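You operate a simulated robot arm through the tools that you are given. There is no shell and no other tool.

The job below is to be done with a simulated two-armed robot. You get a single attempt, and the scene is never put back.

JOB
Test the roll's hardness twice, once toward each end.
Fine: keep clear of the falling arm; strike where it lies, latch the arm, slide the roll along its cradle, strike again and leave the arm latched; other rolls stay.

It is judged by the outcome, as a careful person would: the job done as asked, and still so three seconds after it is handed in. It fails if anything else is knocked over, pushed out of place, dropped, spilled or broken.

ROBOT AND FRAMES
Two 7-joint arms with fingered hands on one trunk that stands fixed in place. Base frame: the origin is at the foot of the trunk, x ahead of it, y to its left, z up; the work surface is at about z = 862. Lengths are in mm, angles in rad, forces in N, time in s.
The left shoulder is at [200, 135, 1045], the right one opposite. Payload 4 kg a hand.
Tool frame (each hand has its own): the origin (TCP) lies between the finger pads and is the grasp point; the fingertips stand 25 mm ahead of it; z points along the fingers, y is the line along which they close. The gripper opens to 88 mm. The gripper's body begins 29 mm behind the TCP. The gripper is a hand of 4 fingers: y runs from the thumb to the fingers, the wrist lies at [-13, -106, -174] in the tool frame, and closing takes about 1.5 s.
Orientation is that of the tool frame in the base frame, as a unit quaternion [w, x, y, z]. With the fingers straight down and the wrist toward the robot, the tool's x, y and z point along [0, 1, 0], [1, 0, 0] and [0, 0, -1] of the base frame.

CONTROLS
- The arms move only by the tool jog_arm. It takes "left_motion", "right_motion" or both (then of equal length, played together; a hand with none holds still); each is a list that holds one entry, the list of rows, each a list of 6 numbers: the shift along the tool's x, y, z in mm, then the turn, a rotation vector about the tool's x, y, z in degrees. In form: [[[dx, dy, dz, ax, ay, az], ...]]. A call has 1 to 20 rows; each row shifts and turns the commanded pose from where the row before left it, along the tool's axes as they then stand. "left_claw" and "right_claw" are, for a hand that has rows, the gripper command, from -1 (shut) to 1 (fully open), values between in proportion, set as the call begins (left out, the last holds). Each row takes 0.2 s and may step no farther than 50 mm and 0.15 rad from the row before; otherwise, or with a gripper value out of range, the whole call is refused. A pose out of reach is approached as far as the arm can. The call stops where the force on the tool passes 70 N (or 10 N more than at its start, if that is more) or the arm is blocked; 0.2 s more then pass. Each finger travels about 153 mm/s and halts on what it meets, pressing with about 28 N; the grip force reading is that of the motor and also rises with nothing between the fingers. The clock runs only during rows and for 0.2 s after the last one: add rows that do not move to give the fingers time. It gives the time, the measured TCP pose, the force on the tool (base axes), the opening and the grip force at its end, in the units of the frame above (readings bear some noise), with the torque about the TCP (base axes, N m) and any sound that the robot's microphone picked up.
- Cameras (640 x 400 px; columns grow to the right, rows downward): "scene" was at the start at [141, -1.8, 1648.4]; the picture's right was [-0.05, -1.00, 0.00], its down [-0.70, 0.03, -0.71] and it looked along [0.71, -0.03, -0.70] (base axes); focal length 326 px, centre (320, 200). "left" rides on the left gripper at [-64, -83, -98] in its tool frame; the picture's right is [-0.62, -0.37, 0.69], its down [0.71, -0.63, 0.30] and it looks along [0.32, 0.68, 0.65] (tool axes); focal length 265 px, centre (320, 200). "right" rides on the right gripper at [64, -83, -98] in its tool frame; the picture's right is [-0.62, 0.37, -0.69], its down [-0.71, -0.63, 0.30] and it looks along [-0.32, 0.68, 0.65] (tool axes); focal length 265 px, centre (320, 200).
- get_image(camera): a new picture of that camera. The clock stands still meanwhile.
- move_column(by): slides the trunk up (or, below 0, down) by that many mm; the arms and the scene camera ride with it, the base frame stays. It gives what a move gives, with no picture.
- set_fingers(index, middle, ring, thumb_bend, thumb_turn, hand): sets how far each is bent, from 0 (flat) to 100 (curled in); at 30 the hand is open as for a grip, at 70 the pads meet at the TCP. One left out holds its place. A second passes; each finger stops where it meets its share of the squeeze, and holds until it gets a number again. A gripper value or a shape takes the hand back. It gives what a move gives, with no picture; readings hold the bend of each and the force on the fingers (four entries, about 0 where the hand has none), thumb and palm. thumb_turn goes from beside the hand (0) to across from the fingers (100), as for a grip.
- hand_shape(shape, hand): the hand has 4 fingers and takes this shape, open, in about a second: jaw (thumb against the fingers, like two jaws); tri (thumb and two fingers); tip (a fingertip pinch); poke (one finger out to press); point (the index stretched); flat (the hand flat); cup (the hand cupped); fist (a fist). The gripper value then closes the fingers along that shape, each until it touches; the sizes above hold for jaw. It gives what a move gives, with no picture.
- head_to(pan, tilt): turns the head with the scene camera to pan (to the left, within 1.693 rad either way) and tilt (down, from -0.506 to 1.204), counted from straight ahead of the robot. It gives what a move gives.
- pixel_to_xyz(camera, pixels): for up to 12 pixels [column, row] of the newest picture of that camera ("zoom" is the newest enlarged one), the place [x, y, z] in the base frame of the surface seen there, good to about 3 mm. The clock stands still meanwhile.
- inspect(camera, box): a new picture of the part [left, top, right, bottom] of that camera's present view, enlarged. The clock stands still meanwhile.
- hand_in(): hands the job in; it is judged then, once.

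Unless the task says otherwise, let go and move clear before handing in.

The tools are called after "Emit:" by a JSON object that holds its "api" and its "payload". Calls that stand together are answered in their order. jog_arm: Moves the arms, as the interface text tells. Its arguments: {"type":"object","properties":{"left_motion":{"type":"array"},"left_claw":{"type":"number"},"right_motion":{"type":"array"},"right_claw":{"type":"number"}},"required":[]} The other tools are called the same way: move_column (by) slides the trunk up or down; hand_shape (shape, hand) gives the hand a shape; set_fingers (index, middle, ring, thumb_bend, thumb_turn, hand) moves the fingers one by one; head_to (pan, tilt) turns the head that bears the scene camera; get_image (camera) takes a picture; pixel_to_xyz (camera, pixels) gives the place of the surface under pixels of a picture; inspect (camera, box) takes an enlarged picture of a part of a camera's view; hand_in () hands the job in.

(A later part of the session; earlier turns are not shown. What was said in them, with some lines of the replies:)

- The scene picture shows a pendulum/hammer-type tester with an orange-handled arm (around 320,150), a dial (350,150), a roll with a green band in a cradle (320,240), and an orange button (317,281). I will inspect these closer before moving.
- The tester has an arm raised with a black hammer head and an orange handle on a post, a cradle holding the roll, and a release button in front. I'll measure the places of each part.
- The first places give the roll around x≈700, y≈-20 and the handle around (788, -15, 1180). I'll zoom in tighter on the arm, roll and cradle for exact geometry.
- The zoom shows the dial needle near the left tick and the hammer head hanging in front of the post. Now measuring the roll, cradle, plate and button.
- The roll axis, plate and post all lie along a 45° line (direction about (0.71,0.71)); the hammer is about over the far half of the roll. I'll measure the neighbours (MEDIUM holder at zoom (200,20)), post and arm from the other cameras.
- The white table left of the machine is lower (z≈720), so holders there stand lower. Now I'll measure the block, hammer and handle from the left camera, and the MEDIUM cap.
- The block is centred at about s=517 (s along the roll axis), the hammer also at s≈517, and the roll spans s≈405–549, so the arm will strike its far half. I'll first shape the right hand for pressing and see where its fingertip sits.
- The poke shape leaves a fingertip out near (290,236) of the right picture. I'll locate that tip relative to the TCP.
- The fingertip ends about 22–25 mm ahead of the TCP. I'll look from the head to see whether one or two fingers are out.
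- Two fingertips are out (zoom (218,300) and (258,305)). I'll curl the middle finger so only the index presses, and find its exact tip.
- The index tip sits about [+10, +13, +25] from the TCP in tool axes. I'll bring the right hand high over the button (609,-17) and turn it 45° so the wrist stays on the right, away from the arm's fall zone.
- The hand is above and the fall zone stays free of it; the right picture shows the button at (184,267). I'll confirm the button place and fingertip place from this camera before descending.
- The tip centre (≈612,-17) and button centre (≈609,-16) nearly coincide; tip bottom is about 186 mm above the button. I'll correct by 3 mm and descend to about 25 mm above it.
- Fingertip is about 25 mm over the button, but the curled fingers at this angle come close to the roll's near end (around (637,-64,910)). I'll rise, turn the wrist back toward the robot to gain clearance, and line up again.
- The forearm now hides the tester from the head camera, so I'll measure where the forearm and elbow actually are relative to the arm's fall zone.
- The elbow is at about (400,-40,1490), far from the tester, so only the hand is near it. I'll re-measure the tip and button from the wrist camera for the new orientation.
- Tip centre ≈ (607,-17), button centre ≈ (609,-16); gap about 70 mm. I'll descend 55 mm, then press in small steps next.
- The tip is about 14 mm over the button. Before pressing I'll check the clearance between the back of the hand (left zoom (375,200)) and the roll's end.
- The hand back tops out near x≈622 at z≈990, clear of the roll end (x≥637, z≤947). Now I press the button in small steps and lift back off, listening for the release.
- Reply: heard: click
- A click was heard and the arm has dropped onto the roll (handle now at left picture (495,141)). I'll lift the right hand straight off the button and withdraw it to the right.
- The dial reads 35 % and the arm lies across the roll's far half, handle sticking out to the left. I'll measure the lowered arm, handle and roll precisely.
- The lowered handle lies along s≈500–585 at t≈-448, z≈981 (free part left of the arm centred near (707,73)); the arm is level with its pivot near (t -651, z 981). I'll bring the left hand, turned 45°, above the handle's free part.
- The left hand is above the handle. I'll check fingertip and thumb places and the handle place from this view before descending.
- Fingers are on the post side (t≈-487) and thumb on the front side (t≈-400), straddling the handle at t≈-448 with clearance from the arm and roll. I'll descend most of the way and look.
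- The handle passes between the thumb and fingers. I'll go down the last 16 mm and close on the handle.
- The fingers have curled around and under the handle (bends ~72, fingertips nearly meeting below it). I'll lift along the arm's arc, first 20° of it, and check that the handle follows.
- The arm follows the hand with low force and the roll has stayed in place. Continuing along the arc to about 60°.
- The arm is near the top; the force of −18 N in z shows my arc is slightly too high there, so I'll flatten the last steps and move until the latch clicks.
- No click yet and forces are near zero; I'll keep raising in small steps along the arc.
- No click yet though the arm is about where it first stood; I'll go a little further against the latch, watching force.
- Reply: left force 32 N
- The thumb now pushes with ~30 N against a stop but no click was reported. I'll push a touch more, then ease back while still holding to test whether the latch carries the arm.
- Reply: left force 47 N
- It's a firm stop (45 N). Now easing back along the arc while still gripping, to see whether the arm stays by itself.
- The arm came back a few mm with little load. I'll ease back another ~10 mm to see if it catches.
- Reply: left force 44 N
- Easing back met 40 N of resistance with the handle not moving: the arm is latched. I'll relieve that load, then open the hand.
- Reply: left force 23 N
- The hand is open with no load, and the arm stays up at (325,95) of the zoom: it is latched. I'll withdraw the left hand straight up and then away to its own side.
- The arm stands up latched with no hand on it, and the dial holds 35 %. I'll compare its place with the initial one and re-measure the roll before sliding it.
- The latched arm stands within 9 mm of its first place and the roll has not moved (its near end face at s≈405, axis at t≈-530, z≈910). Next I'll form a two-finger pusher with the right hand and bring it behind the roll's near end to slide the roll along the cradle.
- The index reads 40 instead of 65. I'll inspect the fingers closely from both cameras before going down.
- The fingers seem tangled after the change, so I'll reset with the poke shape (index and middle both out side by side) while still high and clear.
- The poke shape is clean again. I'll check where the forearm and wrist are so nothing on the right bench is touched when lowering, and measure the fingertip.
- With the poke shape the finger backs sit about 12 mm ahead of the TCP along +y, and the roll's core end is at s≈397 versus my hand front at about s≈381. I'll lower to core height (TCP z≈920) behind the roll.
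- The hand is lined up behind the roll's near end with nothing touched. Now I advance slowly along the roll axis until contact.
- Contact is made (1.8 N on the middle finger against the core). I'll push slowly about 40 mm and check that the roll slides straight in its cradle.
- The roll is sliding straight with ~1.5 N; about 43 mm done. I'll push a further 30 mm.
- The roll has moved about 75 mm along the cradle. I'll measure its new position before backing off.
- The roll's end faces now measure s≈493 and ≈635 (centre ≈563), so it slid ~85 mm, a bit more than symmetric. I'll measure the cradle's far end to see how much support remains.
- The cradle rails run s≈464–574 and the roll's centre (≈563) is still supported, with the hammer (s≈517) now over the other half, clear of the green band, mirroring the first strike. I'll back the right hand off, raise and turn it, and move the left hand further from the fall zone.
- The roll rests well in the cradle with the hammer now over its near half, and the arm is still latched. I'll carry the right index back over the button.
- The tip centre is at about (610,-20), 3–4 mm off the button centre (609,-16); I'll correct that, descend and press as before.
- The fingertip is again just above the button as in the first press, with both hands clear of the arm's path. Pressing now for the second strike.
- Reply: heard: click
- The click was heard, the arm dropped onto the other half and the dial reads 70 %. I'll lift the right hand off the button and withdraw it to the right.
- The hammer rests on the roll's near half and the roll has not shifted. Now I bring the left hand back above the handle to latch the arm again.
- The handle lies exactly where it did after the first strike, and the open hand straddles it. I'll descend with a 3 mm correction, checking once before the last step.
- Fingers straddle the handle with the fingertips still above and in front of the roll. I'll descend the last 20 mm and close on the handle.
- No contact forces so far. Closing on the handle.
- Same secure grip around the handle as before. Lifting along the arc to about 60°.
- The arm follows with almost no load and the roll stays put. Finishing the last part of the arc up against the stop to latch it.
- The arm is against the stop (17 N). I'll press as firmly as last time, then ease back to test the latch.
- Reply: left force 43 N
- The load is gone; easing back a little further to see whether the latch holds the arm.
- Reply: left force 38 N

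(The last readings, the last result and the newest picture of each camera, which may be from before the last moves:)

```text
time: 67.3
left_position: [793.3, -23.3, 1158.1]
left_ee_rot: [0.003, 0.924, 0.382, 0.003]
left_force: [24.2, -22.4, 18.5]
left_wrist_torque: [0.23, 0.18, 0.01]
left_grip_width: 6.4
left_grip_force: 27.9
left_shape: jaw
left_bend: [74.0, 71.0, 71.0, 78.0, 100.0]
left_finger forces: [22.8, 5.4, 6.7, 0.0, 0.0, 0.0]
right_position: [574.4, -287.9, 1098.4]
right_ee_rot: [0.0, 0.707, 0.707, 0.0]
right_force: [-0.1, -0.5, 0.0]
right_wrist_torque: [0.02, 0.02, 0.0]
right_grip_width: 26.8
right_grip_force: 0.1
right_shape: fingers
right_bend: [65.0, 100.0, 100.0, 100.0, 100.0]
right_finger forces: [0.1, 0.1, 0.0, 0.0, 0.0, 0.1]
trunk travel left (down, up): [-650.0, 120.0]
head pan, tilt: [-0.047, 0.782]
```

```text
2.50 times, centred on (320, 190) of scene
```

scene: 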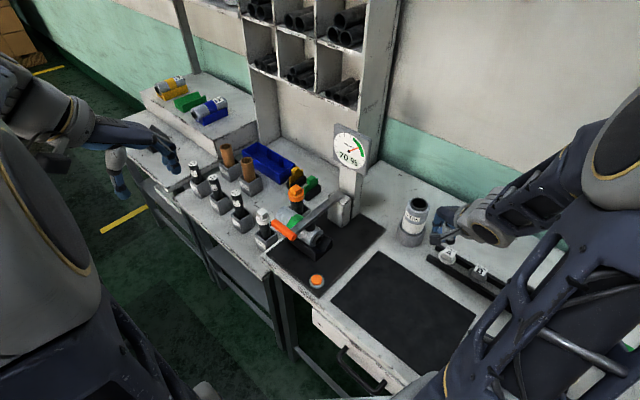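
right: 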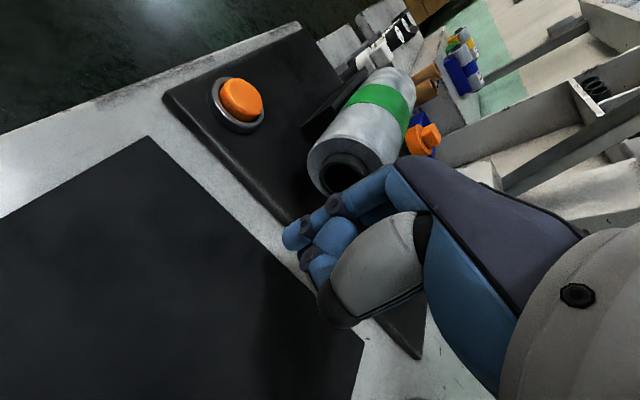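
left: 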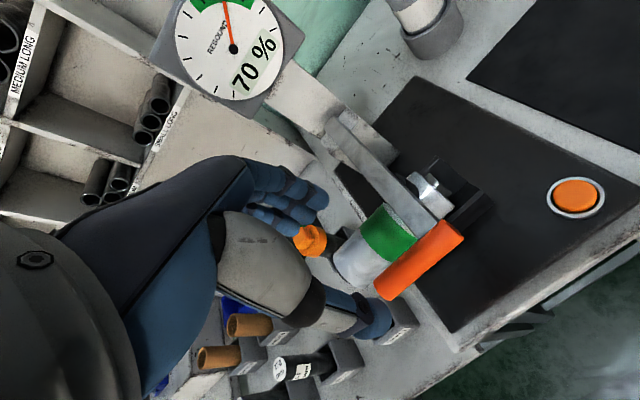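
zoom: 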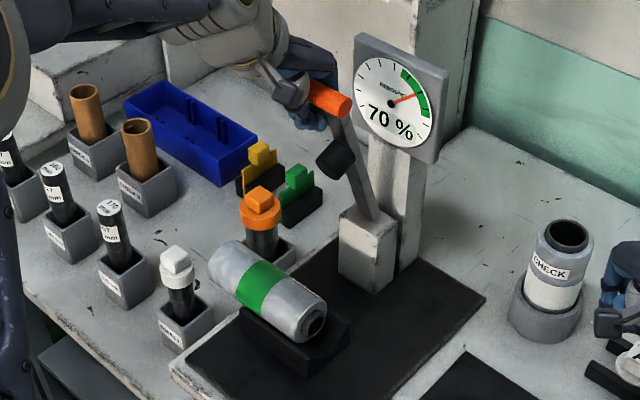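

The arm resists with ~35 N while the handle stays put, so it is latched. I'll relieve the load and open the hand.

Emit:
{"api": "jog_arm", "payload": {"left_motion": [[[0, 3, -2, 0, 0, 0], [0, 3, -2, 0, 0, 0], [0, 1, -0.5, 0, 0, 0], [0, 0, 0, 0, 0, 0]]]}}

Emit:
{"api": "jog_arm", "payload": {"left_motion": [[[0, 0, 0, 0, 0, 0], [0, 0, 0, 0, 0, 0], [0, 0, 0, 0, 0, 0], [0, 0, 0, 0, 0, 0], [0, 0, 0, 0, 0, 0], [0, 0, 0, 0, 0, 0], [0, 0, 0, 0, 0, 0]]], "left_claw": 0.5}}

Emit:
{"api": "inspect", "payload": {"camera": "scene", "box": [250, 110, 390, 270]}}

Emit:
{"api": "get_image", "payload": {"camera": "left"}}

```text
time: 68.3
left_position: [795.4, -23.0, 1157.2]
left_ee_rot: [-0.001, 0.924, 0.383, -0.001]
left_force: [4.8, -8.5, 6.3]
left_wrist_torque: [0.11, -0.03, -0.1]
left_grip_width: 5.7
left_grip_force: 27.5
left_shape: jaw
left_bend: [74.0, 71.0, 71.0, 78.0, 100.0]
left_finger forces: [5.5, 0.7, 3.5, 0.1, 0.0, 0.0]
right_position: [574.3, -286.3, 1099.8]
right_ee_rot: [0.0, 0.707, 0.707, 0.0]
right_force: [0.6, -0.1, -0.1]
right_wrist_torque: [0.0, 0.01, 0.0]
right_grip_width: 26.7
right_grip_force: 0.0
right_shape: fingers
right_bend: [65.0, 100.0, 100.0, 100.0, 100.0]
right_finger forces: [0.0, 0.0, 0.1, 0.1, 0.0, 0.0]
trunk travel left (down, up): [-650.0, 120.0]
head pan, tilt: [-0.047, 0.782]
```

```text
time: 69.9
left_position: [796.2, -24.6, 1158.8]
left_ee_rot: [0.001, 0.924, 0.382, 0.0]
left_force: [0.7, 0.5, 0.5]
left_wrist_torque: [0.02, 0.02, -0.02]
left_grip_width: 66.0
left_grip_force: 0.0
left_shape: jaw
left_bend: [27.0, 36.0, 33.0, 54.0, 99.0]
left_finger forces: [0.0, 0.0, 0.0, 0.0, 0.1, 0.0]
right_position: [575.4, -287.5, 1099.9]
right_ee_rot: [0.0, 0.707, 0.707, 0.0]
right_force: [0.3, 0.8, 0.2]
right_wrist_torque: [-0.04, 0.03, 0.02]
right_grip_width: 26.9
right_grip_force: 0.0
right_shape: fingers
right_bend: [65.0, 100.0, 100.0, 100.0, 100.0]
right_finger forces: [0.1, 0.1, 0.1, 0.0, 0.0, 0.1]
trunk travel left (down, up): [-650.0, 120.0]
head pan, tilt: [-0.047, 0.782]
```

```text
2.50 times, centred on (320, 190) of scene
```

zoom: 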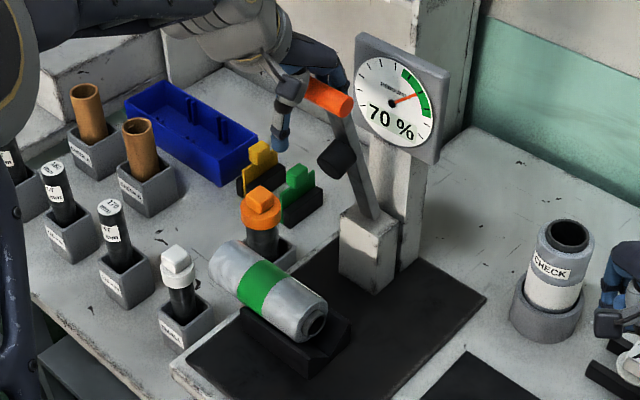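

```text
taken
```

left: 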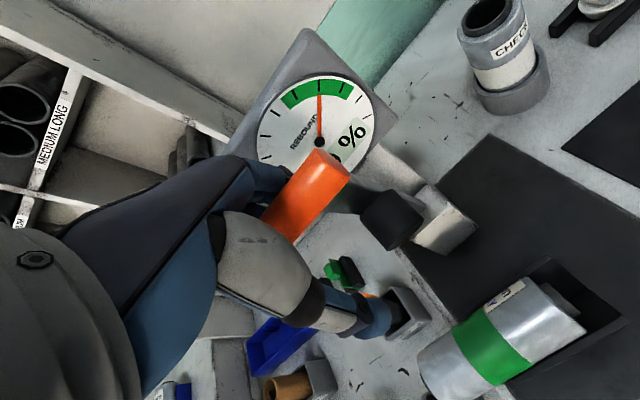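

The hand is open with no load and the arm stays latched up. Withdrawing the left hand straight up, then away to its side.

Emit:
{"api": "jog_arm", "payload": {"left_motion": [[[0, 0, -20, 0, 0, 0], [0, 0, -30, 0, 0, 0], [0, 0, -30, 0, 0, 0], [0, -20, -20, 0, 0, 0], [0, -40, -10, 0, 0, 0], [0, -45, 0, 0, 0, 0], [0, -45, 0, 0, 0, 0], [0, -45, 0, 0, 0, 0], [0, -45, -10, 0, 0, 0], [0, -45, -15, 0, 0, 0], [0, -40, -15, 0, 0, 0], [0, -30, -20, 0, 0, 0], [0, 0, 0, 0, 0, 0]]]}}

Emit:
{"api": "get_image", "payload": {"camera": "scene"}}

Emit:
{"api": "inspect", "payload": {"camera": "scene", "box": [260, 120, 400, 300]}}

Emit:
{"api": "inspect", "payload": {"camera": "scene", "box": [290, 125, 380, 185]}}

```text
time: 72.7
left_position: [547.1, 225.4, 1329.9]
left_ee_rot: [0.001, 0.924, 0.382, 0.0]
left_force: [-0.2, 0.0, 0.0]
left_wrist_torque: [-0.02, 0.04, 0.01]
left_grip_width: 65.7
left_grip_force: 0.1
left_shape: jaw
left_bend: [27.0, 36.0, 33.0, 54.0, 99.0]
left_finger forces: [0.0, 0.0, 0.0, 0.1, 0.0, 0.0]
right_position: [575.7, -287.1, 1100.0]
right_ee_rot: [0.0, 0.707, 0.707, -0.001]
right_force: [0.1, 0.4, -1.5]
right_wrist_torque: [0.0, 0.0, 0.01]
right_grip_width: 26.6
right_grip_force: 0.1
right_shape: fingers
right_bend: [65.0, 100.0, 100.0, 100.0, 100.0]
right_finger forces: [0.0, 0.0, 0.0, 0.1, 0.0, 0.1]
trunk travel left (down, up): [-650.0, 120.0]
head pan, tilt: [-0.047, 0.782]
```

```text
taken
```

scene: 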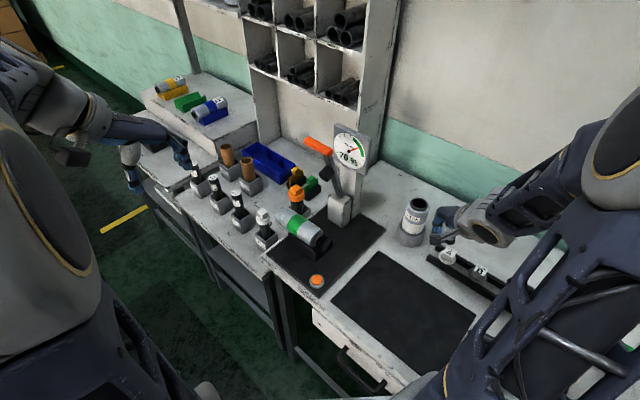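

```text
2.22 times, centred on (330, 210) of scene
```

zoom: 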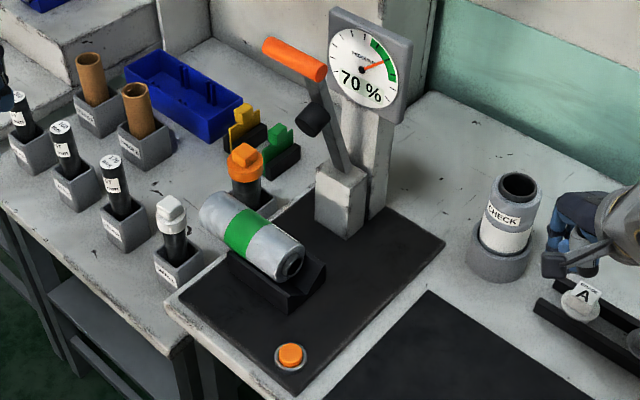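

```text
6.67 times, centred on (335, 155) of scene
```

zoom: 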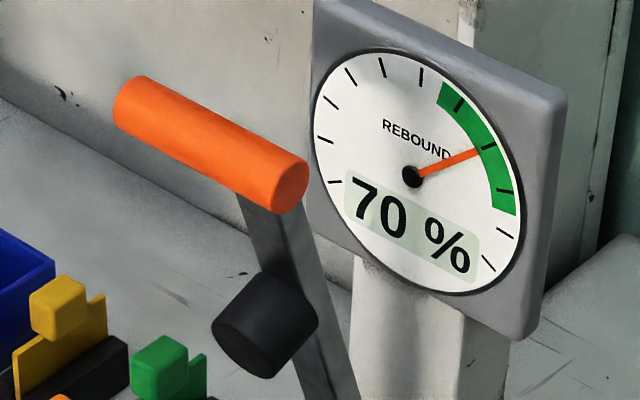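

Both strikes were made: 35 % on the far half, 70 % on the near half. The arm has stayed latched since release, the roll rests in its cradle, and everything else is where it was. Both hands are clear, so I'm handing in.

Emit:
{"api": "hand_in", "payload": {}}

```text
The job is handed in.
```

The roll has been tested twice, once toward each end. I've handed the job in, but no verdict has come back yet.

| Strike | Roll position | Rebound on dial |
|---|---|---|
| First | Where it lay, on the half farther from the robot | 35 % |
| Second | After sliding it along the cradle, on the half nearer the robot | 70 % |

- **Arm:** I latched it after each strike. No click sounded when it latched. Both times I eased it back while still holding it, and it resisted with about 35–40 N. It has stayed up on its own since I let go.
- **Roll:** It slid about 85 mm, roughly 6 mm more than an exact mirror of the first strike. Its centre is still supported, about 11 mm inside the end of the cradle.
- **Everything else:** In the last pictures, the other rolls and objects are where they were. Both hands stayed clear when the arm fell and are clear now.
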